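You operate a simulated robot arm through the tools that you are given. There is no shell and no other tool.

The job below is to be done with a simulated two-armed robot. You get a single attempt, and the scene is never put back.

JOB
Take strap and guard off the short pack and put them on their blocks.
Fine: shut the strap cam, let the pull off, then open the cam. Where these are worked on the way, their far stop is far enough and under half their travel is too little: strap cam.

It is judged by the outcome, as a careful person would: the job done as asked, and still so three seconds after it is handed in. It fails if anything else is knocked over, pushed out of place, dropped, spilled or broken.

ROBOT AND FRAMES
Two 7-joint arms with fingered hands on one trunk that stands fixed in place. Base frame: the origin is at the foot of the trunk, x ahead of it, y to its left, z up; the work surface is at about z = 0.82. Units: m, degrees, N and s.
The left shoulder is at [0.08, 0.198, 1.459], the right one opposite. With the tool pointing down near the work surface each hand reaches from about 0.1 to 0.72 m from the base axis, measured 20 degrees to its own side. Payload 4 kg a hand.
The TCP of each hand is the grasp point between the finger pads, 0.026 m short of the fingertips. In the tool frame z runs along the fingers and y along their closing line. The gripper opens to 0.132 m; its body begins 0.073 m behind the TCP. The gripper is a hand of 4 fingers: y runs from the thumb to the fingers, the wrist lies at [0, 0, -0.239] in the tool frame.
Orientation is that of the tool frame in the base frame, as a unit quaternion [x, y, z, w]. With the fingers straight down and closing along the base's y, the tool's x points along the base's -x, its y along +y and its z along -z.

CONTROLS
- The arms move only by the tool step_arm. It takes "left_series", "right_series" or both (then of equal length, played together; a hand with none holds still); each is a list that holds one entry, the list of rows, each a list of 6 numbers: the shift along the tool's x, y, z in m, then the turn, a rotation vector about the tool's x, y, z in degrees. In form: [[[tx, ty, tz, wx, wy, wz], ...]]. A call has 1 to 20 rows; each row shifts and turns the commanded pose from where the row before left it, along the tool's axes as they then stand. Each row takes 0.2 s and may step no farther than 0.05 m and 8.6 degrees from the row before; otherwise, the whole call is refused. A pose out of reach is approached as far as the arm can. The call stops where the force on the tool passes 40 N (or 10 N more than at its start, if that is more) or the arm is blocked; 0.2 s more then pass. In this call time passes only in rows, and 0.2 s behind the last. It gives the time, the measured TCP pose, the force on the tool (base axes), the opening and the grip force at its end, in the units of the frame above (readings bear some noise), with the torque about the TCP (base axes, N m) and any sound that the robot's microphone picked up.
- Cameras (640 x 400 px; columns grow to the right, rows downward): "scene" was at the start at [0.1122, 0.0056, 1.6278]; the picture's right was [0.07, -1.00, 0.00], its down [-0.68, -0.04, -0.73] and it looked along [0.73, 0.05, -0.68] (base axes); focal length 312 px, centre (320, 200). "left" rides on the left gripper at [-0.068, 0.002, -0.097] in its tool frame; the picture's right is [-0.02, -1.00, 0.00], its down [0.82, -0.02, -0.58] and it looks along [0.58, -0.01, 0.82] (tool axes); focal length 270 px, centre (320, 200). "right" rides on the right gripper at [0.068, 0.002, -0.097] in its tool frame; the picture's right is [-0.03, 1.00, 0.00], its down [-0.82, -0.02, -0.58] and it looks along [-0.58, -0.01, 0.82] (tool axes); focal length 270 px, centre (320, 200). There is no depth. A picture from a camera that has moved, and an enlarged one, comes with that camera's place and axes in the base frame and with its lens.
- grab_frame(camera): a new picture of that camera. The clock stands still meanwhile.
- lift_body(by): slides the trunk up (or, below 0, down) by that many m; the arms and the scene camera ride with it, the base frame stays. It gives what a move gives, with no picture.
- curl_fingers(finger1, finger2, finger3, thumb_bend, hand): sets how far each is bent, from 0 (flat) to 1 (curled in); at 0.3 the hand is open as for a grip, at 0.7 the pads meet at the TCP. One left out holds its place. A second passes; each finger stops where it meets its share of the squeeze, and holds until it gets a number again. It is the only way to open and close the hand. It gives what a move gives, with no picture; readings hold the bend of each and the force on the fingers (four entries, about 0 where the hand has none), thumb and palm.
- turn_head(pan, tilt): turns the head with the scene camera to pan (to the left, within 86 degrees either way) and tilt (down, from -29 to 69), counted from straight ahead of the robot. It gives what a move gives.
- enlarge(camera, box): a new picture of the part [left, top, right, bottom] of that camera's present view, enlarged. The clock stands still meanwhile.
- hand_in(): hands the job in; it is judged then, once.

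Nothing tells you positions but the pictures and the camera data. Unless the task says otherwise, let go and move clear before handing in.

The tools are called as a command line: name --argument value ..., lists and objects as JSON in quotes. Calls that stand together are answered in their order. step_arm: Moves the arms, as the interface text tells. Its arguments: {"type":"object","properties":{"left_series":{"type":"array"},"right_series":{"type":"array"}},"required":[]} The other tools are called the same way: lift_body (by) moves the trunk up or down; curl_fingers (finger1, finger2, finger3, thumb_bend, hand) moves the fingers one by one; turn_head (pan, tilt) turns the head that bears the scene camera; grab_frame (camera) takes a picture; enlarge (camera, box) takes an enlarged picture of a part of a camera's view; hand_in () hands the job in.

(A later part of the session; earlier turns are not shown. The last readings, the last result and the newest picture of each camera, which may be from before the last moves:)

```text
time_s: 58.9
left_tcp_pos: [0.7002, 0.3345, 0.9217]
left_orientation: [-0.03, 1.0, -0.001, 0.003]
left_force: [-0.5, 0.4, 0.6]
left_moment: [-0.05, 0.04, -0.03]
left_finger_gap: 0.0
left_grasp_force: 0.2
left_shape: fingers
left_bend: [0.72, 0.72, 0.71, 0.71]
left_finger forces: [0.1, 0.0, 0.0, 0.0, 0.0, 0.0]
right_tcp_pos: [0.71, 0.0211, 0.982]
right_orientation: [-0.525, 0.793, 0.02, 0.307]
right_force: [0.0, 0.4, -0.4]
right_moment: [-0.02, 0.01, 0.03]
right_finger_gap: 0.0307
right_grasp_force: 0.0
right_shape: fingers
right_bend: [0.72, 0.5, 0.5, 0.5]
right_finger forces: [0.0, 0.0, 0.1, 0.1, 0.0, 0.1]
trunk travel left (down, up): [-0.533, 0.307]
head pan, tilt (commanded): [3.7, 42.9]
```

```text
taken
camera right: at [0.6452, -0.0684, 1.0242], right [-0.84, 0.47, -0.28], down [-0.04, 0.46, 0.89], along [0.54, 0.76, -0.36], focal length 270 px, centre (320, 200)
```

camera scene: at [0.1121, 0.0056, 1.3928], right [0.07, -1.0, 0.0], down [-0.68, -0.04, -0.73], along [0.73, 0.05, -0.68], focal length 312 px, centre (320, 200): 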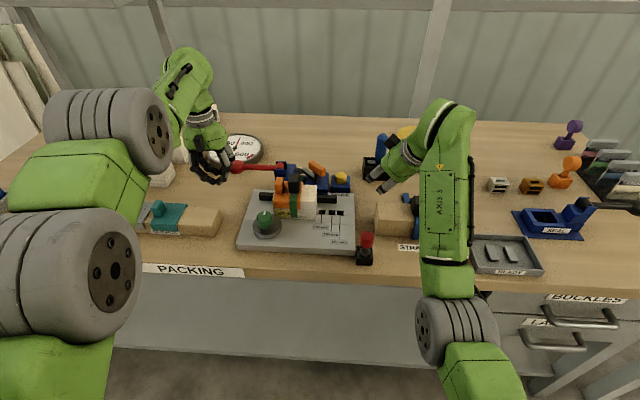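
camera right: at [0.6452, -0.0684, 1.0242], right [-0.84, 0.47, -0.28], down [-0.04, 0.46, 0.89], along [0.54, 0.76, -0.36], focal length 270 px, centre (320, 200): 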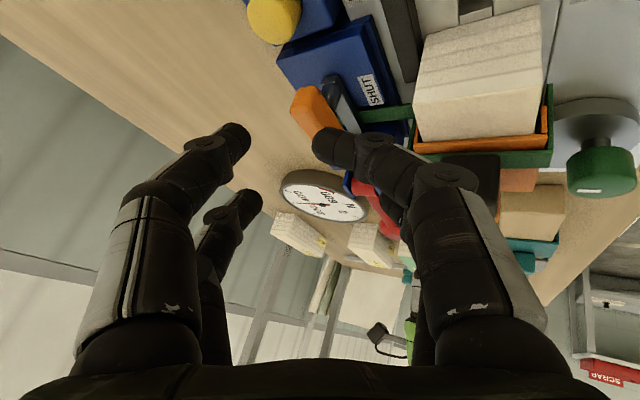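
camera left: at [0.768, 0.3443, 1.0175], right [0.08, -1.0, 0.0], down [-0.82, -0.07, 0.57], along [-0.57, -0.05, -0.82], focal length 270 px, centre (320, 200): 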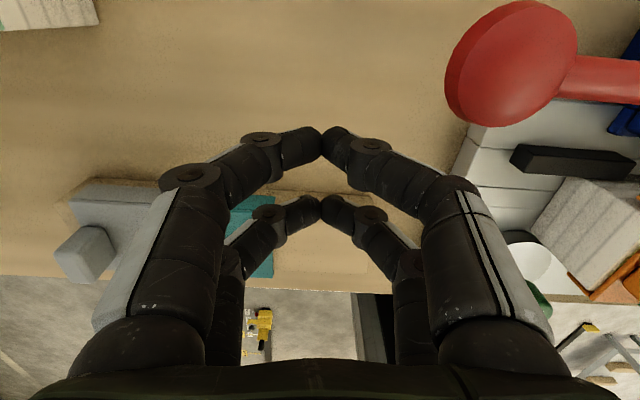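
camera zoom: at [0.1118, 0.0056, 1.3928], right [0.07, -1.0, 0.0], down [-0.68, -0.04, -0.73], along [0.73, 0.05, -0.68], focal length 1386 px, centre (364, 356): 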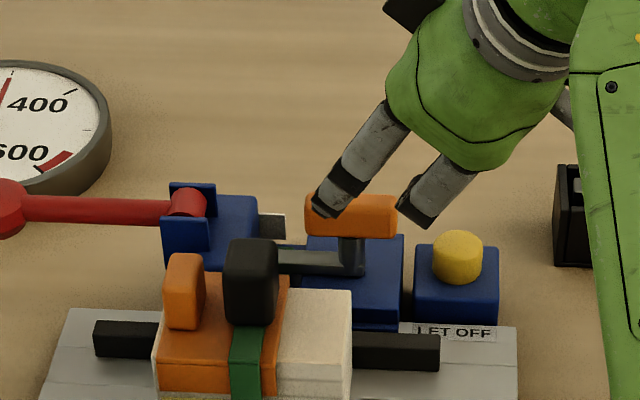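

The cam is shut, handle across, pointer over the strap. Next is LET OFF: I'll back the right hand away, close its fingers and turn it square with a forward tilt for pressing the yellow button.

step_arm --right_series '[[[0.042, -0.0103, -0.0166, 0, 0, 0], [0.042, -0.0103, -0.0166, 0, 0, 0], [0, 0, 0, -6.6, 0, 0], [0, 0, 0, -6.6, 0, 0], [0, 0, 0, -6.6, 0, 0], [0, 0, 0, 0, 7.6, 0], [0, 0, 0, 0, 7.6, 0], [0, 0, 0, 0, 7.6, 0], [0, 0, 0, 0, 7.7, 0], [0, 0, 0, 0, 0, 8.04], [0, 0, 0, 0, 0, 8.04], [0, 0, 0, 0, 0, 8.04], [0, 0, 0, 0, 0, 8.04], [0, 0, 0, 0, 0, 8.04], [0, 0, 0, 0, 0, 8.04], [0, 0, 0, 0, 0, 8.04], [0, 0, 0, 0, 0, 8.04], [0, 0, 0, 0, 0, 8.04]]]'

curl_fingers --hand "right" --finger1 0.7 --finger2 0.7 --finger3 0.7 --thumb_bend 0.7

grab_frame --camera "right"

grab_frame --camera "scene"

```text
time_s: 62.7
left_tcp_pos: [0.7008, 0.3361, 0.9207]
left_orientation: [-0.03, 1.0, -0.001, 0.003]
left_force: [-0.5, -0.2, -0.5]
left_moment: [0.02, 0.02, 0.0]
left_finger_gap: 0.0
left_grasp_force: 0.0
left_shape: fingers
left_bend: [0.72, 0.72, 0.71, 0.71]
left_finger forces: [0.1, 0.1, 0.0, 0.1, 0.0, 0.0]
right_tcp_pos: [0.6904, -0.0685, 0.973]
right_orientation: [0.001, 1.0, 0.001, 0.0]
right_force: [-0.2, -0.2, 0.7]
right_moment: [0.0, 0.0, -0.02]
right_finger_gap: 0.0307
right_grasp_force: 0.0
right_shape: fingers
right_bend: [0.72, 0.5, 0.5, 0.5]
right_finger forces: [0.1, 0.1, 0.1, 0.0, 0.0, 0.0]
trunk travel left (down, up): [-0.533, 0.307]
head pan, tilt (commanded): [3.7, 42.9]
```

```text
time_s: 63.7
left_tcp_pos: [0.701, 0.3365, 0.9207]
left_orientation: [-0.03, 1.0, -0.001, 0.004]
left_force: [-0.7, 0.8, -0.4]
left_moment: [0.03, 0.03, 0.0]
left_finger_gap: 0.0001
left_grasp_force: 0.1
left_shape: fingers
left_bend: [0.72, 0.72, 0.71, 0.71]
left_finger forces: [0.0, 0.1, 0.0, 0.1, 0.0, 0.0]
right_tcp_pos: [0.691, -0.0677, 0.972]
right_orientation: [0.0, 1.0, 0.0, 0.0]
right_force: [-0.2, -0.7, -0.3]
right_moment: [0.01, -0.02, -0.02]
right_finger_gap: 0.0009
right_grasp_force: 0.0
right_shape: fingers
right_bend: [0.7, 0.7, 0.7, 0.7]
right_finger forces: [0.1, 0.1, 0.0, 0.1, 0.0, 0.0]
trunk travel left (down, up): [-0.533, 0.307]
head pan, tilt (commanded): [3.7, 42.9]
```

```text
taken
camera right: at [0.6221, -0.0663, 1.0687], right [0.03, 1.0, 0.0], down [0.82, -0.02, 0.58], along [0.58, -0.01, -0.82], focal length 270 px, centre (320, 200)
```

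right: 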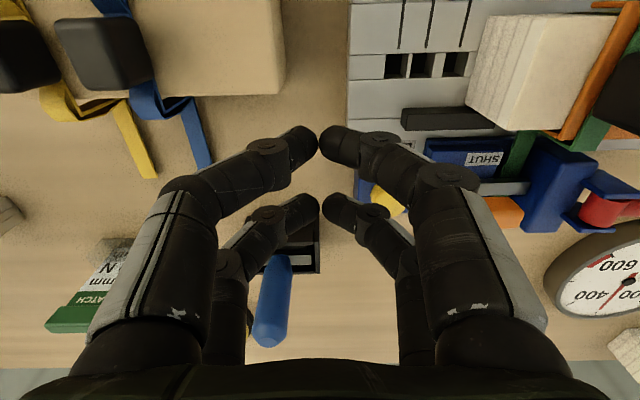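

```text
taken
camera scene: at [0.1123, 0.0057, 1.3928], right [0.07, -1.0, 0.0], down [-0.68, -0.04, -0.73], along [0.73, 0.05, -0.68], focal length 312 px, centre (320, 200)
```

scene: 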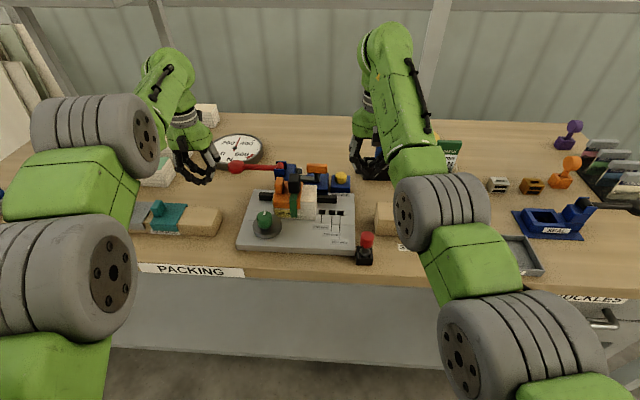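

Cam stays shut. I'll enlarge the LET OFF button to refine its position before pressing.

enlarge --camera "scene" --box '[290, 150, 370, 210]'

enlarge --camera "scene" --box '[340, 100, 420, 200]'

```text
6.67 times, centred on (330, 180) of scene
camera zoom: at [0.1123, 0.0057, 1.3928], right [0.07, -1.0, 0.0], down [-0.68, -0.04, -0.73], along [0.73, 0.05, -0.68], focal length 2078 px, centre (253, 333)
```

zoom: 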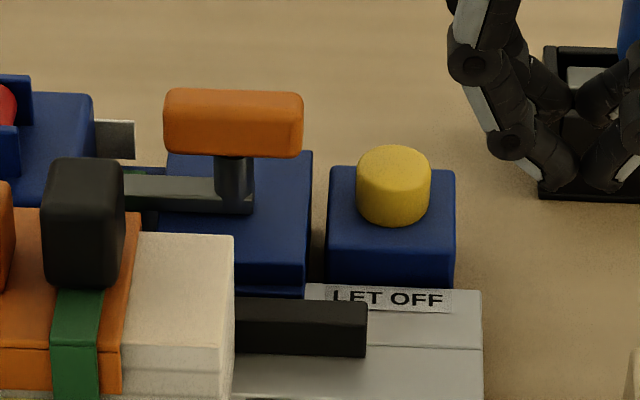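

```text
4.00 times, centred on (380, 150) of scene
camera zoom: at [0.1123, 0.0057, 1.3928], right [0.07, -1.0, 0.0], down [-0.68, -0.04, -0.73], along [0.73, 0.05, -0.68], focal length 1247 px, centre (80, 400)
```

zoom: 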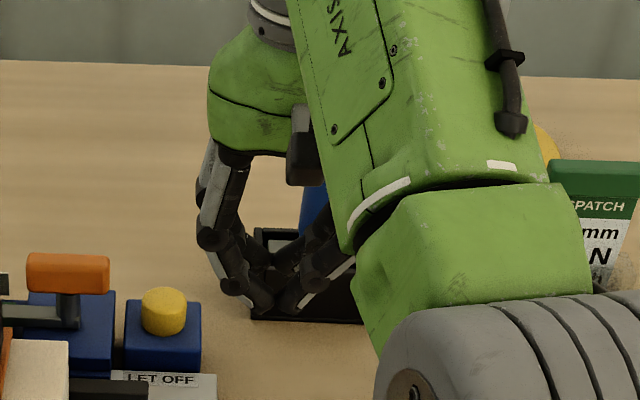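

Button centre about (0.766, −0.009), top z≈0.881. Tilting the right hand forward and hovering its lower finger pair above the button.

step_arm --right_series '[[[0, 0, 0, 0, -6.85, 0], [0, 0, 0, 0, -6.85, 0], [0, 0, 0, 0, -6.85, 0], [0, 0, 0, 0, -6.85, 0], [-0.018, 0.018, 0.0247, 0, 0, 0], [-0.018, 0.018, 0.0247, 0, 0, 0], [-0.018, 0.018, 0.0247, 0, 0, 0]]]'

enlarge --camera "scene" --box '[280, 110, 400, 200]'

grab_frame --camera "right"

```text
time_s: 65.3
left_tcp_pos: [0.7006, 0.3362, 0.9199]
left_orientation: [-0.03, 1.0, -0.002, 0.003]
left_force: [-0.8, -0.5, 0.0]
left_moment: [0.0, 0.01, 0.0]
left_finger_gap: 0.0003
left_grasp_force: 0.1
left_shape: fingers
left_bend: [0.72, 0.72, 0.71, 0.71]
left_finger forces: [0.0, 0.0, 0.0, 0.1, 0.0, 0.1]
right_tcp_pos: [0.7728, -0.0137, 0.9326]
right_orientation: [0.0, 0.971, 0.002, 0.238]
right_force: [0.2, 0.5, -0.2]
right_moment: [-0.07, 0.01, 0.0]
right_finger_gap: 0.0011
right_grasp_force: 0.0
right_shape: fingers
right_bend: [0.7, 0.7, 0.7, 0.7]
right_finger forces: [0.0, 0.1, 0.1, 0.0, 0.0, 0.0]
trunk travel left (down, up): [-0.533, 0.307]
head pan, tilt (commanded): [3.7, 42.9]
```

```text
4.44 times, centred on (340, 155) of scene
camera zoom: at [0.1125, 0.0063, 1.3927], right [0.06, -1.0, 0.0], down [-0.68, -0.04, -0.73], along [0.73, 0.05, -0.68], focal length 1386 px, centre (231, 400)
```

zoom: 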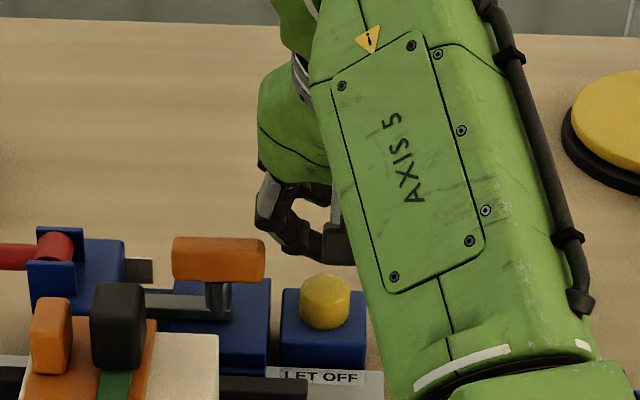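

```text
taken
camera right: at [0.6689, -0.0115, 0.984], right [0.02, 1.0, 0.01], down [0.46, -0.02, 0.89], along [0.89, -0.01, -0.46], focal length 270 px, centre (320, 200)
```

right: 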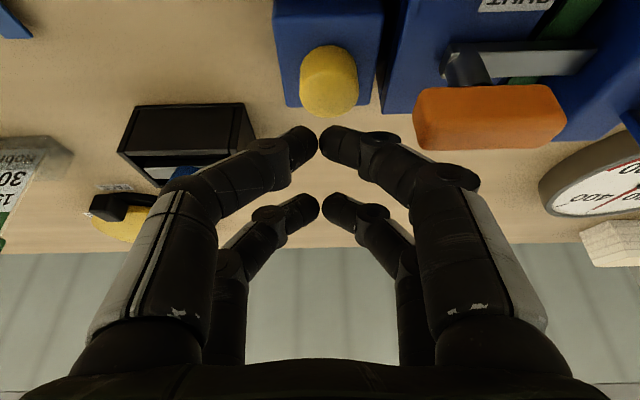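

Lined up above the button. Pressing straight down in small steps.

step_arm --right_series '[[[0.0046, 0, 0.0089, 0, 0, 0], [0.0041, 0, 0.008, 0, 0, 0], [0.0023, 0, 0.0044, 0, 0, 0]]]'

grab_frame --camera "right"

enlarge --camera "scene" --box '[200, 110, 320, 200]'

```text
time_s: 66.1
left_tcp_pos: [0.7006, 0.3349, 0.9221]
left_orientation: [-0.029, 1.0, -0.001, 0.002]
left_force: [-0.4, -0.1, 0.5]
left_moment: [-0.01, 0.01, 0.0]
left_finger_gap: 0.0
left_grasp_force: 0.1
left_shape: fingers
left_bend: [0.72, 0.72, 0.71, 0.71]
left_finger forces: [0.0, 0.0, 0.0, 0.0, 0.1, 0.1]
right_tcp_pos: [0.771, -0.0141, 0.9091]
right_orientation: [0.0, 0.971, 0.001, 0.238]
right_force: [0.6, -2.5, 5.1]
right_moment: [0.22, 0.15, 0.12]
right_finger_gap: 0.0
right_grasp_force: 2.9
right_shape: fingers
right_bend: [0.7, 0.7, 0.7, 0.7]
right_finger forces: [7.0, 0.1, 0.0, 0.1, 0.0, 0.1]
trunk travel left (down, up): [-0.533, 0.307]
head pan, tilt (commanded): [3.7, 42.9]
```

```text
taken
camera right: at [0.6664, -0.0125, 0.9629], right [0.02, 1.0, 0.02], down [0.46, -0.02, 0.89], along [0.89, -0.01, -0.46], focal length 270 px, centre (320, 200)
```

right: 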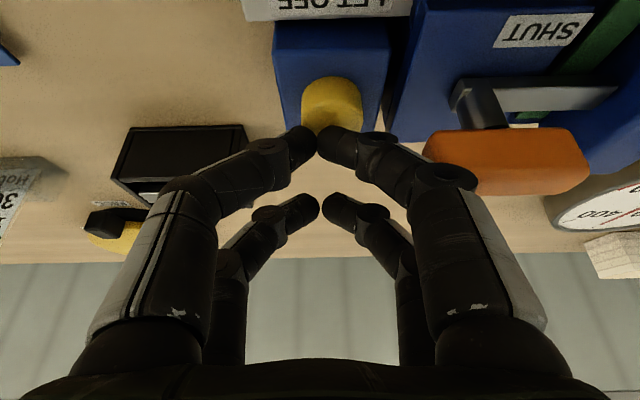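

```text
4.44 times, centred on (260, 155) of scene
camera zoom: at [0.1111, 0.0046, 1.393], right [0.06, -1.0, 0.0], down [-0.68, -0.04, -0.73], along [0.73, 0.05, -0.68], focal length 1386 px, centre (587, 400)
```

zoom: 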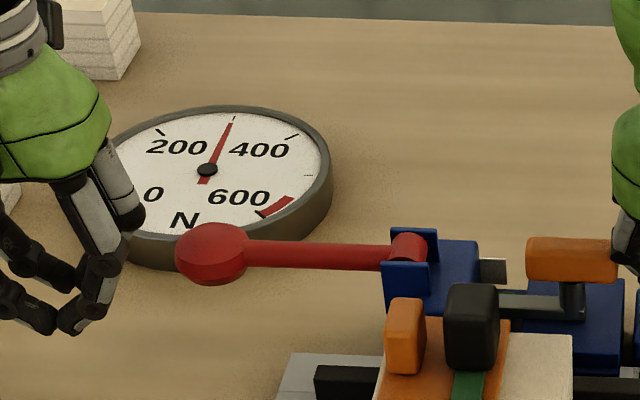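

Contact with the button (7 N on finger1), gauge still 300 N. Pressing further.

step_arm --right_series '[[[0.0023, 0, 0.0044, 0, 0, 0], [0.0023, 0, 0.0044, 0, 0, 0]]]'

enlarge --camera "scene" --box '[200, 110, 320, 200]'

grab_frame --camera "right"

```text
time_s: 66.7
left_tcp_pos: [0.6992, 0.3333, 0.9236]
left_orientation: [-0.03, 1.0, -0.001, 0.005]
left_force: [0.3, 0.5, 0.7]
left_moment: [0.01, 0.02, -0.01]
left_finger_gap: 0.0001
left_grasp_force: 0.0
left_shape: fingers
left_bend: [0.72, 0.72, 0.71, 0.71]
left_finger forces: [0.0, 0.0, 0.0, 0.0, 0.1, 0.0]
right_tcp_pos: [0.7708, -0.0147, 0.8979]
right_orientation: [0.0, 0.972, 0.002, 0.235]
right_force: [-16.1, -9.9, 10.9]
right_moment: [0.44, -0.05, 0.9]
right_finger_gap: 0.0
right_grasp_force: 13.8
right_shape: fingers
right_bend: [0.71, 0.7, 0.7, 0.7]
right_finger forces: [28.2, 0.0, 0.0, 0.0, 0.0, 0.1]
trunk travel left (down, up): [-0.533, 0.307]
head pan, tilt (commanded): [3.7, 42.9]
```

```text
4.44 times, centred on (260, 155) of scene
camera zoom: at [0.1083, 0.0032, 1.3931], right [0.06, -1.0, 0.0], down [-0.68, -0.04, -0.73], along [0.73, 0.05, -0.68], focal length 1386 px, centre (587, 400)
```

zoom: 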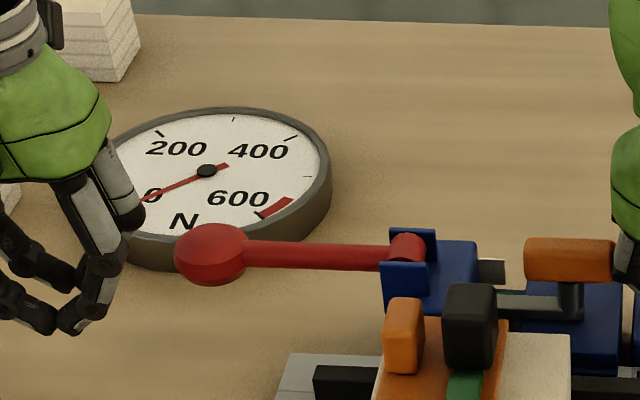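

```text
taken
camera right: at [0.6634, -0.0134, 0.9522], right [0.02, 1.0, 0.01], down [0.46, -0.02, 0.89], along [0.89, -0.01, -0.46], focal length 270 px, centre (320, 200)
```

right: 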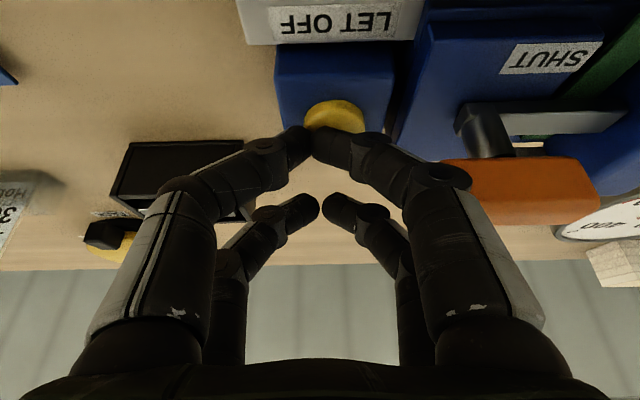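

The gauge has dropped to 0 N: the pull is let off. Lifting off the button (slightly away from the handle).

step_arm --right_series '[[[-0.0023, -0.003, -0.0044, 0, 0, 0], [-0.0046, -0.003, -0.0089, 0, 0, 0], [-0.0092, -0.003, -0.0178, 0, 0, 0], [-0.0092, -0.003, -0.0178, 0, 0, 0]]]'

enlarge --camera "scene" --box '[250, 120, 370, 210]'

enlarge --camera "scene" --box '[200, 110, 320, 200]'

```text
time_s: 67.7
left_tcp_pos: [0.7001, 0.3366, 0.9211]
left_orientation: [-0.029, 1.0, -0.002, 0.004]
left_force: [-0.6, -0.4, 0.2]
left_moment: [0.0, -0.01, 0.01]
left_finger_gap: 0.0
left_grasp_force: 0.1
left_shape: fingers
left_bend: [0.72, 0.72, 0.71, 0.71]
left_finger forces: [0.0, 0.1, 0.0, 0.0, 0.0, 0.1]
right_tcp_pos: [0.7725, -0.0245, 0.9543]
right_orientation: [0.001, 0.972, 0.001, 0.236]
right_force: [0.7, -0.3, 0.7]
right_moment: [-0.02, -0.04, -0.04]
right_finger_gap: 0.0006
right_grasp_force: 0.0
right_shape: fingers
right_bend: [0.7, 0.7, 0.7, 0.7]
right_finger forces: [0.0, 0.0, 0.0, 0.0, 0.1, 0.0]
trunk travel left (down, up): [-0.533, 0.307]
head pan, tilt (commanded): [3.7, 42.9]
```

```text
4.44 times, centred on (310, 165) of scene
camera zoom: at [0.1119, 0.0057, 1.3928], right [0.07, -1.0, 0.0], down [-0.68, -0.04, -0.73], along [0.73, 0.05, -0.68], focal length 1386 px, centre (364, 356)
```

zoom: 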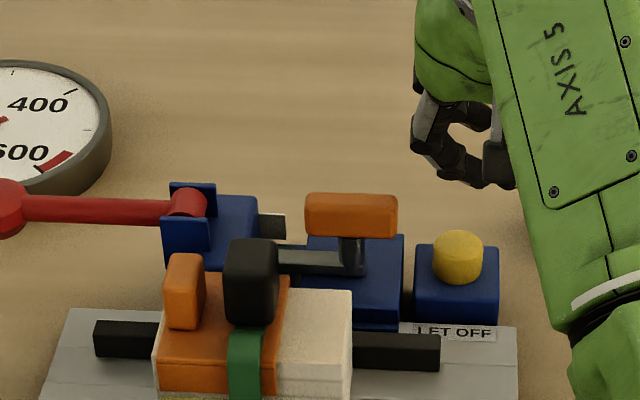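

```text
4.44 times, centred on (260, 155) of scene
camera zoom: at [0.1119, 0.0057, 1.3928], right [0.07, -1.0, 0.0], down [-0.68, -0.04, -0.73], along [0.73, 0.05, -0.68], focal length 1386 px, centre (587, 400)
```

zoom: 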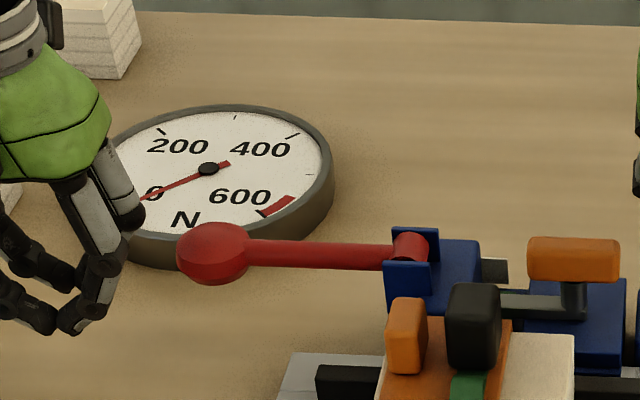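

Gauge at 0, cam still shut. Now to open the cam: I'll back the right hand off and restore the leaned orientation for gripping the handle, then turn it clockwise.

step_arm --right_series '[[[0.0325, -0.0218, -0.027, 0, 0, 0], [0.0325, -0.0218, -0.027, 0, 0, 0], [0, 0, 0, 0, 6.85, 0], [0, 0, 0, 0, 6.85, 0], [0, 0, 0, 0, 6.85, 0], [0, 0, 0, 0, 6.85, 0]]]'

curl_fingers --hand "right" --finger1 0.6 --finger2 0.53 --finger3 0.6 --thumb_bend 0.53

step_arm --right_series '[[[0, 0, 0, 0, 0, -8.425], [0, 0, 0, 0, 0, -8.425], [0, 0, 0, 0, 0, -8.425], [0, 0, 0, 0, 0, -8.425], [0, 0, 0, 0, 0, -8.425], [0, 0, 0, 0, 0, -8.425], [0, 0, 0, 0, 0, -8.425], [0, 0, 0, 0, 0, -8.425], [0, 0, 0, 0, -7.625, 0], [0, 0, 0, 0, -7.625, 0], [0, 0, 0, 0, -7.625, 0], [0, 0, 0, 0, -7.625, 0], [0, 0, 0, 6.6, 0, 0], [0, 0, 0, 6.6, 0, 0], [0, 0, 0, 6.6, 0, 0]]]'

```text
time_s: 69.1
left_tcp_pos: [0.7013, 0.3361, 0.9202]
left_orientation: [-0.029, 1.0, -0.001, 0.002]
left_force: [-1.1, 0.1, 0.5]
left_moment: [0.01, 0.04, -0.03]
left_finger_gap: 0.0001
left_grasp_force: 0.2
left_shape: fingers
left_bend: [0.72, 0.72, 0.71, 0.71]
left_finger forces: [0.0, 0.0, 0.0, 0.1, 0.0, 0.0]
right_tcp_pos: [0.69, -0.069, 0.9708]
right_orientation: [0.0, 1.0, 0.001, -0.001]
right_force: [0.5, -0.2, -0.2]
right_moment: [0.05, 0.03, -0.01]
right_finger_gap: 0.001
right_grasp_force: 0.1
right_shape: fingers
right_bend: [0.7, 0.7, 0.7, 0.7]
right_finger forces: [0.0, 0.1, 0.1, 0.0, 0.0, 0.1]
trunk travel left (down, up): [-0.533, 0.307]
head pan, tilt (commanded): [3.7, 42.9]
```

```text
time_s: 70.1
left_tcp_pos: [0.7, 0.337, 0.9201]
left_orientation: [-0.029, 1.0, -0.002, 0.004]
left_force: [-0.6, 0.1, 0.1]
left_moment: [-0.02, -0.01, 0.01]
left_finger_gap: 0.0
left_grasp_force: 0.0
left_shape: fingers
left_bend: [0.72, 0.72, 0.71, 0.71]
left_finger forces: [0.0, 0.0, 0.1, 0.0, 0.1, 0.0]
right_tcp_pos: [0.6899, -0.0698, 0.9708]
right_orientation: [0.0, 1.0, 0.001, 0.0]
right_force: [-0.3, -0.8, 0.6]
right_moment: [0.02, -0.01, -0.01]
right_finger_gap: 0.0436
right_grasp_force: 0.0
right_shape: fingers
right_bend: [0.6, 0.53, 0.6, 0.53]
right_finger forces: [0.1, 0.0, 0.0, 0.1, 0.0, 0.0]
trunk travel left (down, up): [-0.533, 0.307]
head pan, tilt (commanded): [3.7, 42.9]
```

```text
time_s: 73.3
left_tcp_pos: [0.7008, 0.3361, 0.9211]
left_orientation: [-0.029, 1.0, -0.002, 0.003]
left_force: [-0.4, -0.4, -0.1]
left_moment: [-0.02, -0.02, 0.02]
left_finger_gap: 0.0
left_grasp_force: 0.1
left_shape: fingers
left_bend: [0.72, 0.72, 0.71, 0.71]
left_finger forces: [0.0, 0.0, 0.1, 0.1, 0.0, 0.0]
right_tcp_pos: [0.6905, -0.0686, 0.9714]
right_orientation: [-0.49, 0.816, 0.006, 0.307]
right_force: [0.4, 1.2, -0.6]
right_moment: [-0.01, 0.03, 0.0]
right_finger_gap: 0.0438
right_grasp_force: 0.1
right_shape: fingers
right_bend: [0.6, 0.53, 0.6, 0.53]
right_finger forces: [0.0, 0.1, 0.0, 0.1, 0.0, 0.1]
trunk travel left (down, up): [-0.533, 0.307]
head pan, tilt (commanded): [3.7, 42.9]
```

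Orientation set. Moving to the approach line and partway in.

step_arm --right_series '[[[-0.0288, 0.0109, 0.0117, 0, 0, 0], [-0.0288, 0.0109, 0.0117, 0, 0, 0], [-0.0288, 0.0109, 0.0117, 0, 0, 0], [0, 0, 0.015, 0, 0, 0], [0, 0, 0.015, 0, 0, 0]]]'

grab_frame --camera "right"

enlarge --camera "scene" --box '[260, 120, 360, 200]'

```text
time_s: 74.5
left_tcp_pos: [0.7013, 0.3359, 0.9208]
left_orientation: [-0.029, 1.0, -0.002, 0.004]
left_force: [-0.7, -0.1, 0.4]
left_moment: [0.01, -0.01, -0.02]
left_finger_gap: 0.0001
left_grasp_force: 0.1
left_shape: fingers
left_bend: [0.72, 0.72, 0.71, 0.71]
left_finger forces: [0.1, 0.0, 0.1, 0.0, 0.0, 0.0]
right_tcp_pos: [0.7262, 0.0374, 0.9516]
right_orientation: [-0.49, 0.816, 0.007, 0.308]
right_force: [-0.5, 0.5, 0.1]
right_moment: [0.01, 0.0, 0.0]
right_finger_gap: 0.0436
right_grasp_force: 0.0
right_shape: fingers
right_bend: [0.6, 0.53, 0.6, 0.53]
right_finger forces: [0.0, 0.0, 0.0, 0.1, 0.0, 0.0]
trunk travel left (down, up): [-0.533, 0.307]
head pan, tilt (commanded): [3.7, 42.9]
```

```text
taken
camera right: at [0.654, -0.047, 0.9946], right [-0.79, 0.54, -0.28], down [0.0, 0.46, 0.89], along [0.61, 0.71, -0.36], focal length 270 px, centre (320, 200)
```

right: 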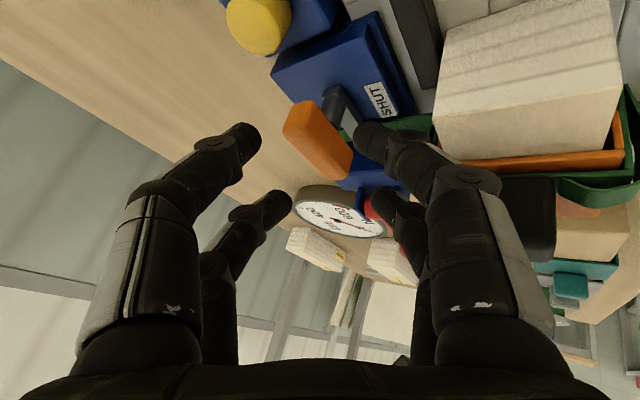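

```text
5.00 times, centred on (310, 160) of scene
camera zoom: at [0.1126, 0.0057, 1.3928], right [0.07, -1.0, 0.0], down [-0.68, -0.04, -0.73], along [0.73, 0.05, -0.68], focal length 1559 px, centre (370, 400)
```

zoom: 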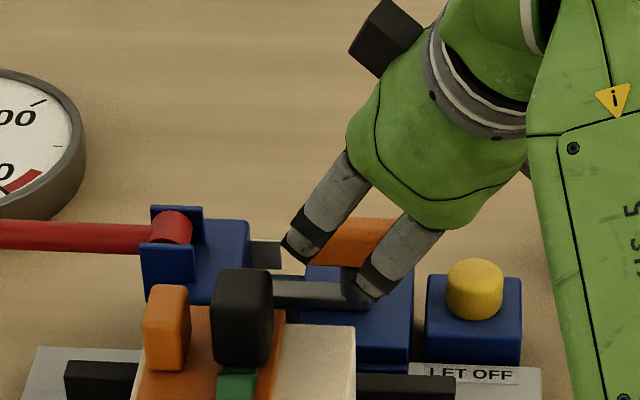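

The strap has visibly slackened now the pull is off. Advancing the final 3.8 cm onto the handle.

step_arm --right_series '[[[-0.0003, 0.0003, 0.0126, 0, 0, 0], [-0.0003, 0.0003, 0.0126, 0, 0, 0], [-0.0003, 0.0003, 0.0126, 0, 0, 0]]]'

grab_frame --camera "right"

```text
time_s: 75.3
left_tcp_pos: [0.7017, 0.3369, 0.9213]
left_orientation: [-0.03, 1.0, -0.002, 0.004]
left_force: [-0.2, -0.3, -0.6]
left_moment: [-0.01, 0.0, -0.02]
left_finger_gap: 0.0
left_grasp_force: 0.1
left_shape: fingers
left_bend: [0.72, 0.72, 0.71, 0.71]
left_finger forces: [0.0, 0.0, 0.0, 0.1, 0.0, 0.0]
right_tcp_pos: [0.7439, 0.0503, 0.9211]
right_orientation: [-0.49, 0.816, 0.007, 0.307]
right_force: [0.0, 1.2, -0.8]
right_moment: [0.0, -0.04, -0.03]
right_finger_gap: 0.0437
right_grasp_force: 0.1
right_shape: fingers
right_bend: [0.6, 0.53, 0.6, 0.53]
right_finger forces: [0.0, 0.0, 0.0, 0.0, 0.1, 0.0]
trunk travel left (down, up): [-0.533, 0.307]
head pan, tilt (commanded): [3.7, 42.9]
```

```text
taken
camera right: at [0.6719, -0.0331, 0.9645], right [-0.79, 0.54, -0.28], down [0.0, 0.46, 0.89], along [0.61, 0.71, -0.36], focal length 270 px, centre (320, 200)
```

right: 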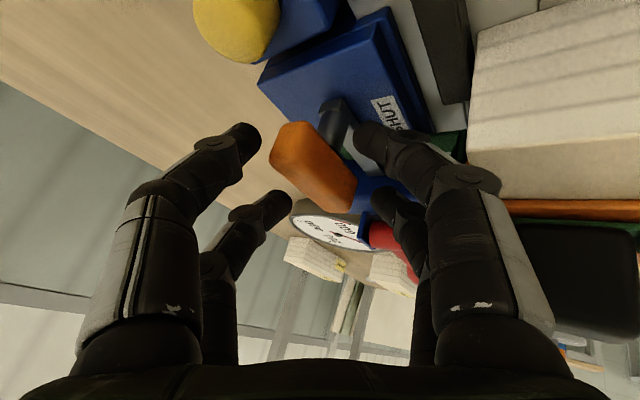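

No contact so far. Closing thumb and finger2 first — this diagonal pair turns the handle clockwise toward open.

curl_fingers --hand "right" --finger2 0.72 --thumb_bend 0.72

grab_frame --camera "right"

```text
time_s: 76.3
left_tcp_pos: [0.7008, 0.3349, 0.9208]
left_orientation: [-0.03, 1.0, -0.001, 0.003]
left_force: [0.4, 0.2, -0.2]
left_moment: [0.04, 0.0, -0.01]
left_finger_gap: 0.0
left_grasp_force: 0.1
left_shape: fingers
left_bend: [0.72, 0.72, 0.71, 0.71]
left_finger forces: [0.1, 0.0, 0.0, 0.0, 0.1, 0.0]
right_tcp_pos: [0.7442, 0.0481, 0.9216]
right_orientation: [-0.489, 0.816, 0.007, 0.308]
right_force: [0.6, -6.3, -1.0]
right_moment: [-0.14, 0.01, -0.02]
right_finger_gap: 0.0177
right_grasp_force: 3.7
right_shape: fingers
right_bend: [0.6, 0.71, 0.6, 0.71]
right_finger forces: [0.1, 1.5, 0.5, 0.0, 5.6, 0.0]
trunk travel left (down, up): [-0.533, 0.307]
head pan, tilt (commanded): [3.7, 42.9]
```

```text
taken
camera right: at [0.6718, -0.0344, 0.9642], right [-0.79, 0.54, -0.28], down [0.0, 0.46, 0.89], along [0.61, 0.71, -0.36], focal length 270 px, centre (320, 200)
```

right: 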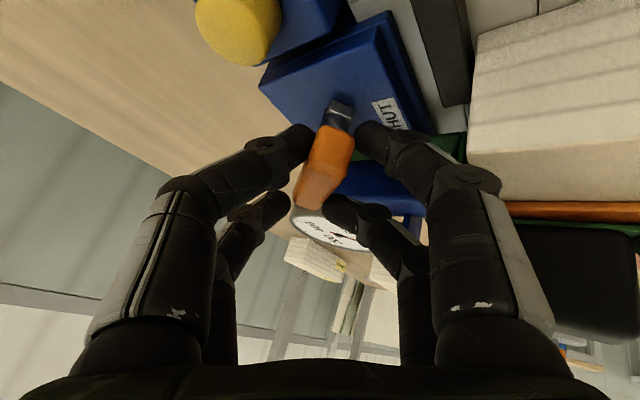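

It turned the handle clockwise to about 45° already. Closing the other two digits for a firm grip.

curl_fingers --hand "right" --finger1 0.72 --finger3 0.72

grab_frame --camera "right"

```text
time_s: 77.3
left_tcp_pos: [0.7007, 0.3368, 0.9205]
left_orientation: [-0.03, 1.0, -0.001, 0.003]
left_force: [0.3, -0.9, 0.2]
left_moment: [0.04, 0.03, -0.02]
left_finger_gap: 0.0
left_grasp_force: 0.0
left_shape: fingers
left_bend: [0.72, 0.72, 0.71, 0.71]
left_finger forces: [0.0, 0.1, 0.1, 0.1, 0.0, 0.0]
right_tcp_pos: [0.744, 0.0499, 0.9222]
right_orientation: [-0.488, 0.817, 0.007, 0.308]
right_force: [1.6, -6.5, -3.4]
right_moment: [-0.13, -0.03, -0.06]
right_finger_gap: 0.0151
right_grasp_force: 11.9
right_shape: fingers
right_bend: [0.64, 0.71, 0.64, 0.69]
right_finger forces: [7.4, 3.1, 6.3, 0.1, 6.9, 0.0]
trunk travel left (down, up): [-0.533, 0.307]
head pan, tilt (commanded): [3.7, 42.9]
```

```text
taken
camera right: at [0.6721, -0.0342, 0.964], right [-0.79, 0.54, -0.28], down [0.0, 0.46, 0.89], along [0.61, 0.71, -0.36], focal length 270 px, centre (320, 200)
```

right: 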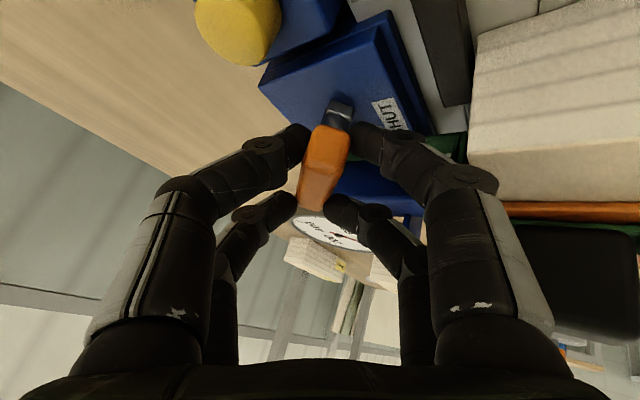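

Firm grip. Turning clockwise about the post in steps.

step_arm --right_series '[[[-0.0006, 0.0011, 0, 3.048, 1.751, 4.86], [-0.0006, 0.0011, 0, 3.048, 1.751, 4.86], [-0.0006, 0.0011, 0, 3.048, 1.751, 4.86], [-0.0006, 0.0011, 0, 3.048, 1.751, 4.86]]]'

grab_frame --camera "right"

enlarge --camera "scene" --box '[260, 120, 360, 200]'

```text
time_s: 78.3
left_tcp_pos: [0.702, 0.3356, 0.9194]
left_orientation: [-0.029, 1.0, -0.001, 0.003]
left_force: [0.0, 0.3, 0.3]
left_moment: [-0.01, 0.0, 0.02]
left_finger_gap: 0.0001
left_grasp_force: 0.0
left_shape: fingers
left_bend: [0.72, 0.72, 0.71, 0.71]
left_finger forces: [0.0, 0.0, 0.0, 0.0, 0.0, 0.0]
right_tcp_pos: [0.7414, 0.0542, 0.9223]
right_orientation: [-0.309, 0.9, -0.057, 0.302]
right_force: [2.2, -3.9, -2.3]
right_moment: [-0.06, -0.07, 0.0]
right_finger_gap: 0.0152
right_grasp_force: 11.0
right_shape: fingers
right_bend: [0.65, 0.71, 0.66, 0.69]
right_finger forces: [5.4, 3.4, 5.9, 0.1, 6.9, 0.1]
trunk travel left (down, up): [-0.533, 0.307]
head pan, tilt (commanded): [3.7, 42.9]
```

```text
taken
camera right: at [0.6421, 0.0077, 0.9646], right [-0.51, 0.82, -0.28], down [0.19, 0.42, 0.89], along [0.84, 0.4, -0.36], focal length 270 px, centre (320, 200)
```

right: 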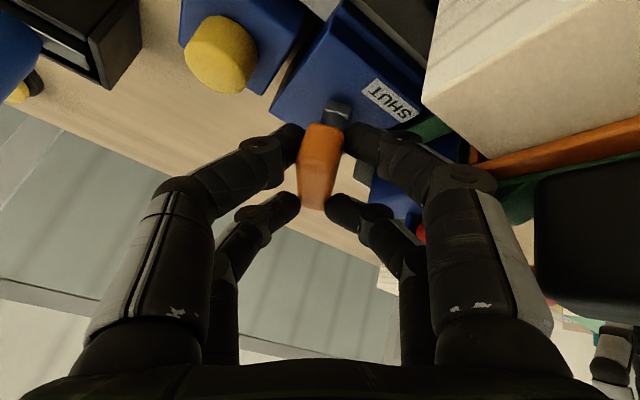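

```text
5.00 times, centred on (310, 160) of scene
camera zoom: at [0.1131, 0.0054, 1.3927], right [0.07, -1.0, 0.0], down [-0.68, -0.04, -0.73], along [0.73, 0.05, -0.68], focal length 1559 px, centre (370, 400)
```

zoom: 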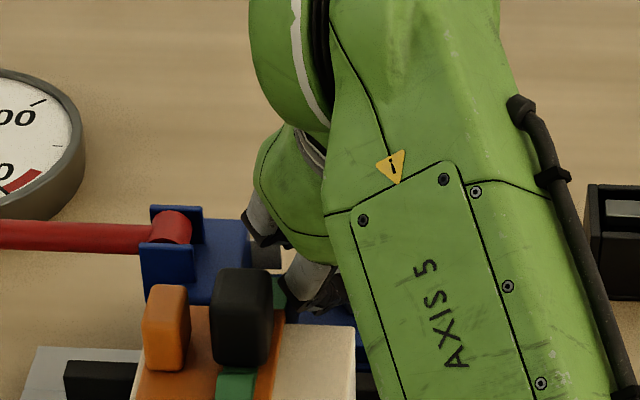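

The handle is now about 30° from open, but continuing would bring finger1 into the buckle. I'll release, retreat carefully, and regrip with the hand leaning more to the right.

curl_fingers --hand "right" --finger1 0.62 --finger2 0.6 --finger3 0.59 --thumb_bend 0.59

step_arm --right_series '[[[0.0003, -0.0022, -0.024, 0, 0, 0], [0.0013, -0.0085, -0.0286, 0, 0, 0], [0.01, -0.01, -0.025, 0, 0, 0]]]'

grab_frame --camera "right"

enlarge --camera "scene" --box '[260, 120, 360, 200]'

```text
time_s: 79.3
left_tcp_pos: [0.7009, 0.3358, 0.9215]
left_orientation: [-0.03, 1.0, -0.001, 0.004]
left_force: [-0.5, -0.2, 0.6]
left_moment: [-0.01, -0.01, 0.04]
left_finger_gap: 0.0002
left_grasp_force: 0.1
left_shape: fingers
left_bend: [0.72, 0.72, 0.71, 0.71]
left_finger forces: [0.0, 0.0, 0.1, 0.0, 0.1, 0.0]
right_tcp_pos: [0.742, 0.053, 0.9228]
right_orientation: [-0.31, 0.9, -0.058, 0.302]
right_force: [-0.7, 0.0, -0.4]
right_moment: [-0.01, 0.0, -0.03]
right_finger_gap: 0.0305
right_grasp_force: 0.1
right_shape: fingers
right_bend: [0.62, 0.6, 0.59, 0.59]
right_finger forces: [0.1, 0.0, 0.0, 0.0, 0.0, 0.0]
trunk travel left (down, up): [-0.533, 0.307]
head pan, tilt (commanded): [3.7, 42.9]
```

```text
time_s: 80.1
left_tcp_pos: [0.7017, 0.3356, 0.9214]
left_orientation: [-0.03, 1.0, -0.001, 0.003]
left_force: [-0.4, -0.1, -0.1]
left_moment: [0.01, -0.01, 0.0]
left_finger_gap: 0.0001
left_grasp_force: 0.0
left_shape: fingers
left_bend: [0.72, 0.72, 0.71, 0.71]
left_finger forces: [0.0, 0.0, 0.1, 0.0, 0.0, 0.1]
right_tcp_pos: [0.6991, 0.0228, 0.9861]
right_orientation: [-0.309, 0.9, -0.057, 0.303]
right_force: [0.5, 0.5, 0.1]
right_moment: [0.01, -0.01, 0.0]
right_finger_gap: 0.0306
right_grasp_force: 0.0
right_shape: fingers
right_bend: [0.62, 0.6, 0.59, 0.59]
right_finger forces: [0.1, 0.0, 0.0, 0.0, 0.0, 0.0]
trunk travel left (down, up): [-0.533, 0.307]
head pan, tilt (commanded): [3.7, 42.9]
```

```text
taken
camera right: at [0.5993, -0.0237, 1.0291], right [-0.51, 0.82, -0.28], down [0.19, 0.42, 0.89], along [0.84, 0.4, -0.36], focal length 270 px, centre (320, 200)
```

right: 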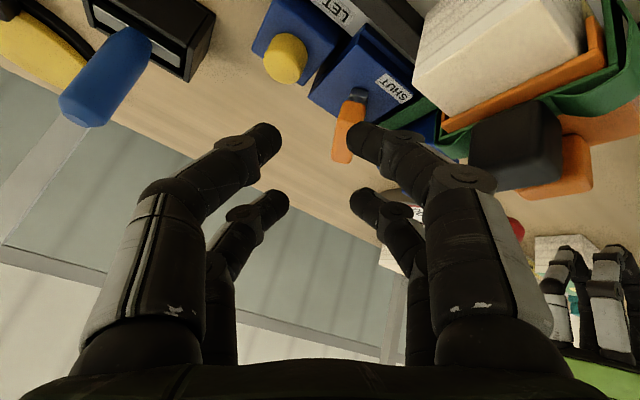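

```text
5.00 times, centred on (310, 160) of scene
camera zoom: at [0.1118, 0.005, 1.3928], right [0.07, -1.0, 0.0], down [-0.68, -0.04, -0.73], along [0.73, 0.05, -0.68], focal length 1559 px, centre (370, 400)
```

zoom: 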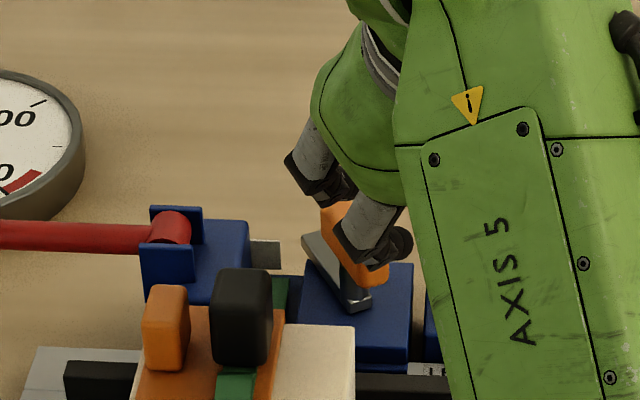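

Released cleanly; the handle is at about 27°. Reorienting the right hand in the air and moving to the new approach line.

step_arm --right_series '[[[0, 0, 0, -5.34, -0.54, 4.41], [0, 0, 0, -5.34, -0.54, 4.41], [0, 0, 0, -5.34, -0.54, 4.41], [0, 0, 0, -5.34, -0.54, 4.41], [0, 0, 0, 3.335, -1.103, 4.86], [-0.0088, -0.0062, 0.0188, 0, 0, 0]]]'

grab_frame --camera "right"

enlarge --camera "scene" --box '[260, 120, 360, 200]'

```text
time_s: 81.5
left_tcp_pos: [0.7002, 0.3354, 0.9203]
left_orientation: [-0.03, 1.0, -0.002, 0.003]
left_force: [0.7, -0.6, 0.4]
left_moment: [0.04, -0.03, 0.02]
left_finger_gap: 0.0
left_grasp_force: 0.1
left_shape: fingers
left_bend: [0.72, 0.72, 0.71, 0.71]
left_finger forces: [0.0, 0.0, 0.0, 0.0, 0.0, 0.0]
right_tcp_pos: [0.718, 0.0279, 0.973]
right_orientation: [-0.171, 0.936, 0.149, 0.268]
right_force: [0.3, 0.1, -0.3]
right_moment: [-0.01, 0.0, 0.01]
right_finger_gap: 0.0308
right_grasp_force: 0.1
right_shape: fingers
right_bend: [0.62, 0.6, 0.59, 0.59]
right_finger forces: [0.0, 0.0, 0.0, 0.0, 0.0, 0.0]
trunk travel left (down, up): [-0.533, 0.307]
head pan, tilt (commanded): [3.7, 42.9]
```

```text
taken
camera right: at [0.6198, -0.0223, 1.0125], right [-0.38, 0.9, 0.2], down [0.4, -0.04, 0.92], along [0.84, 0.43, -0.35], focal length 270 px, centre (320, 200)
```

right: 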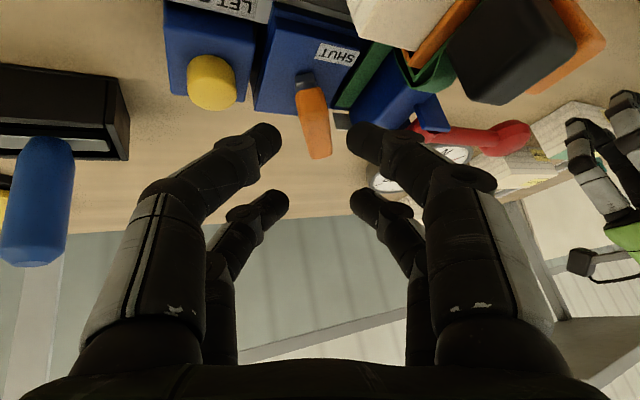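

```text
5.00 times, centred on (310, 160) of scene
camera zoom: at [0.1134, 0.0059, 1.3927], right [0.07, -1.0, 0.0], down [-0.68, -0.04, -0.73], along [0.73, 0.05, -0.68], focal length 1559 px, centre (370, 400)
```

zoom: 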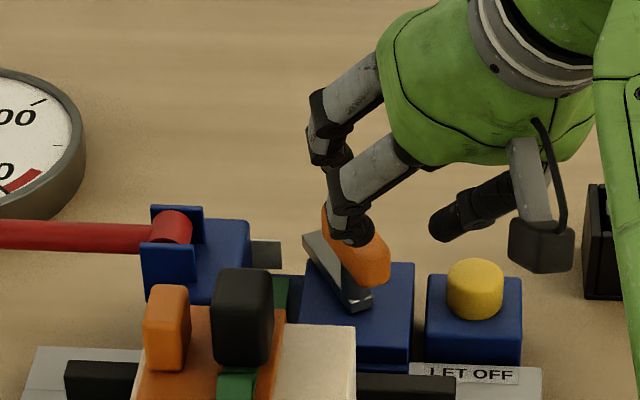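

Aligned with the handle again. Advancing 6 cm along the tool axis.

step_arm --right_series '[[[0, 0, 0.0155, 0, 0, 0], [0, 0, 0.0155, 0, 0, 0], [0, 0, 0.0155, 0, 0, 0], [0, 0, 0.0145, 0, 0, 0]]]'

grab_frame --camera "right"

enlarge --camera "scene" --box '[260, 120, 360, 200]'

```text
time_s: 82.5
left_tcp_pos: [0.7012, 0.3366, 0.9206]
left_orientation: [-0.029, 1.0, -0.001, 0.003]
left_force: [0.5, -0.5, 0.6]
left_moment: [-0.01, 0.01, 0.02]
left_finger_gap: 0.0
left_grasp_force: 0.0
left_shape: fingers
left_bend: [0.72, 0.72, 0.71, 0.71]
left_finger forces: [0.0, 0.0, 0.0, 0.0, 0.0, 0.0]
right_tcp_pos: [0.7464, 0.0505, 0.9239]
right_orientation: [-0.171, 0.936, 0.148, 0.27]
right_force: [0.8, -0.3, -0.2]
right_moment: [0.02, 0.0, 0.02]
right_finger_gap: 0.0305
right_grasp_force: 0.0
right_shape: fingers
right_bend: [0.62, 0.6, 0.59, 0.59]
right_finger forces: [0.1, 0.0, 0.0, 0.0, 0.1, 0.1]
trunk travel left (down, up): [-0.533, 0.307]
head pan, tilt (commanded): [3.7, 42.9]
```

```text
taken
camera right: at [0.6472, 0.0003, 0.9636], right [-0.38, 0.9, 0.2], down [0.4, -0.04, 0.92], along [0.84, 0.43, -0.34], focal length 270 px, centre (320, 200)
```

right: 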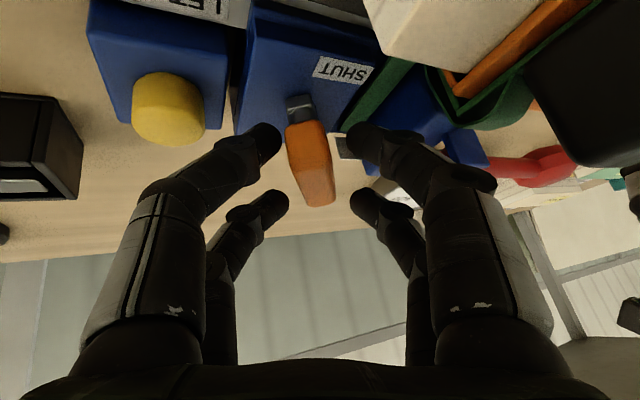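

```text
5.00 times, centred on (310, 160) of scene
camera zoom: at [0.1125, 0.006, 1.3928], right [0.07, -1.0, 0.0], down [-0.68, -0.04, -0.73], along [0.73, 0.05, -0.68], focal length 1559 px, centre (370, 400)
```

zoom: 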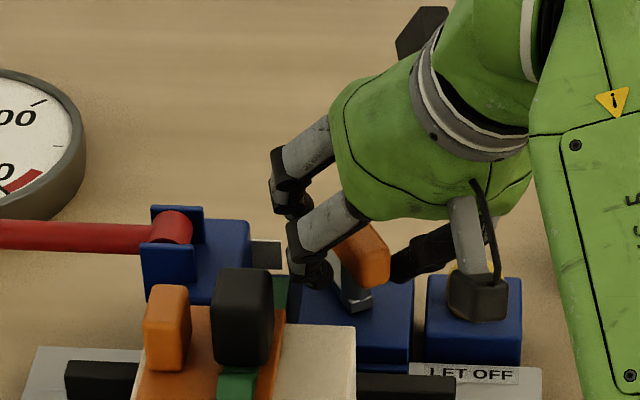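

The handle is between the digits. Closing, then turning clockwise to the open stop.

curl_fingers --hand "right" --finger1 0.72 --finger2 0.72 --finger3 0.72 --thumb_bend 0.72

grab_frame --camera "right"

```text
time_s: 83.5
left_tcp_pos: [0.7023, 0.335, 0.9196]
left_orientation: [-0.03, 1.0, 0.0, 0.002]
left_force: [-0.2, 0.1, -0.5]
left_moment: [0.01, 0.0, -0.01]
left_finger_gap: 0.0
left_grasp_force: 0.1
left_shape: fingers
left_bend: [0.72, 0.72, 0.71, 0.71]
left_finger forces: [0.1, 0.1, 0.0, 0.0, 0.0, 0.0]
right_tcp_pos: [0.7476, 0.0494, 0.9225]
right_orientation: [-0.171, 0.936, 0.148, 0.269]
right_force: [4.6, -4.3, -1.7]
right_moment: [-0.12, -0.08, -0.04]
right_finger_gap: 0.0156
right_grasp_force: 11.1
right_shape: fingers
right_bend: [0.7, 0.69, 0.69, 0.67]
right_finger forces: [4.0, 4.3, 4.9, 0.1, 9.2, 0.1]
trunk travel left (down, up): [-0.533, 0.307]
head pan, tilt (commanded): [3.7, 42.9]
```

```text
taken
camera right: at [0.6481, -0.0009, 0.963], right [-0.38, 0.9, 0.2], down [0.4, -0.04, 0.92], along [0.84, 0.43, -0.34], focal length 270 px, centre (320, 200)
```

right: 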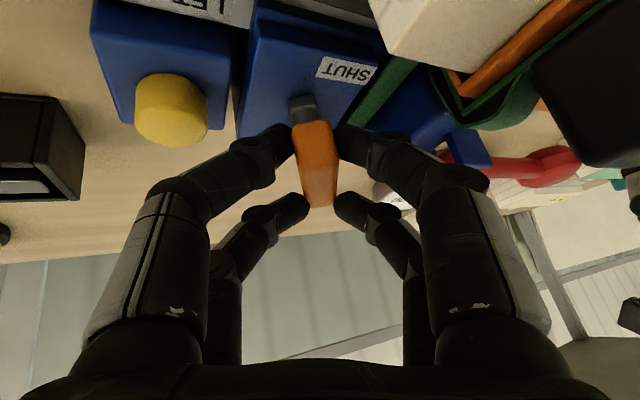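

Gripped. Turning clockwise 20° and checking.

step_arm --right_series '[[[0.0003, 0.0008, 0, 2.78, -0.92, 4.05], [0.0003, 0.0008, 0, 2.78, -0.92, 4.05], [0.0003, 0.0008, 0, 2.78, -0.92, 4.05], [0.0003, 0.0008, 0, 2.78, -0.92, 4.05]]]'

grab_frame --camera "right"

enlarge --camera "scene" --box '[260, 120, 360, 200]'

```text
time_s: 84.5
left_tcp_pos: [0.7016, 0.3351, 0.9192]
left_orientation: [-0.03, 1.0, 0.0, 0.003]
left_force: [1.1, 0.0, 0.6]
left_moment: [0.02, 0.02, 0.01]
left_finger_gap: 0.0
left_grasp_force: 0.0
left_shape: fingers
left_bend: [0.72, 0.72, 0.71, 0.71]
left_finger forces: [0.1, 0.0, 0.1, 0.0, 0.0, 0.0]
right_tcp_pos: [0.745, 0.0523, 0.9233]
right_orientation: [-0.006, 0.952, 0.099, 0.29]
right_force: [7.9, -4.5, -2.0]
right_moment: [-0.12, -0.15, -0.09]
right_finger_gap: 0.0153
right_grasp_force: 10.8
right_shape: fingers
right_bend: [0.7, 0.69, 0.69, 0.67]
right_finger forces: [4.4, 4.3, 5.0, 0.0, 8.1, 0.0]
trunk travel left (down, up): [-0.533, 0.307]
head pan, tilt (commanded): [3.7, 42.9]
```

```text
taken
camera right: at [0.6346, 0.039, 0.9631], right [-0.05, 0.98, 0.2], down [0.36, -0.17, 0.92], along [0.93, 0.12, -0.34], focal length 270 px, centre (320, 200)
```

right: 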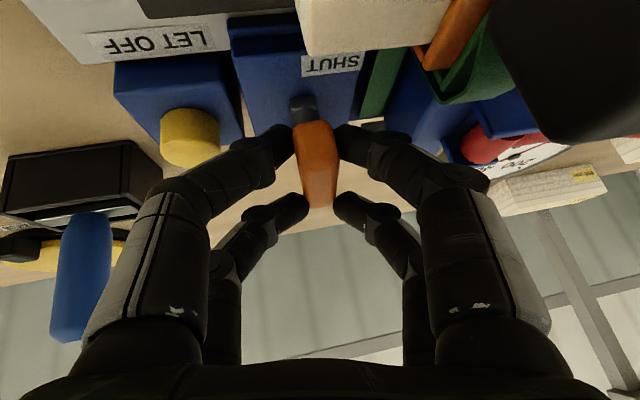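

```text
5.00 times, centred on (310, 160) of scene
camera zoom: at [0.1143, 0.0052, 1.3926], right [0.07, -1.0, 0.0], down [-0.68, -0.04, -0.73], along [0.73, 0.05, -0.68], focal length 1559 px, centre (370, 400)
```

zoom: 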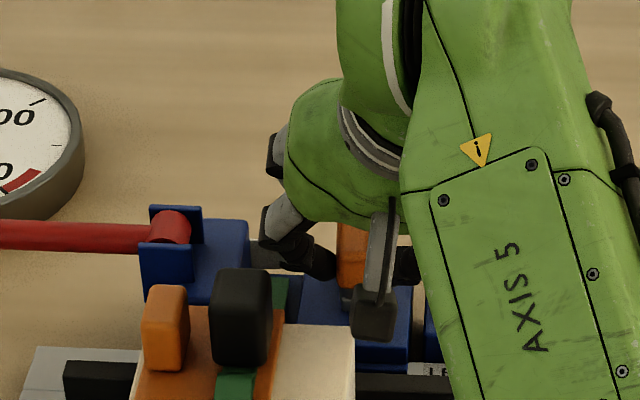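

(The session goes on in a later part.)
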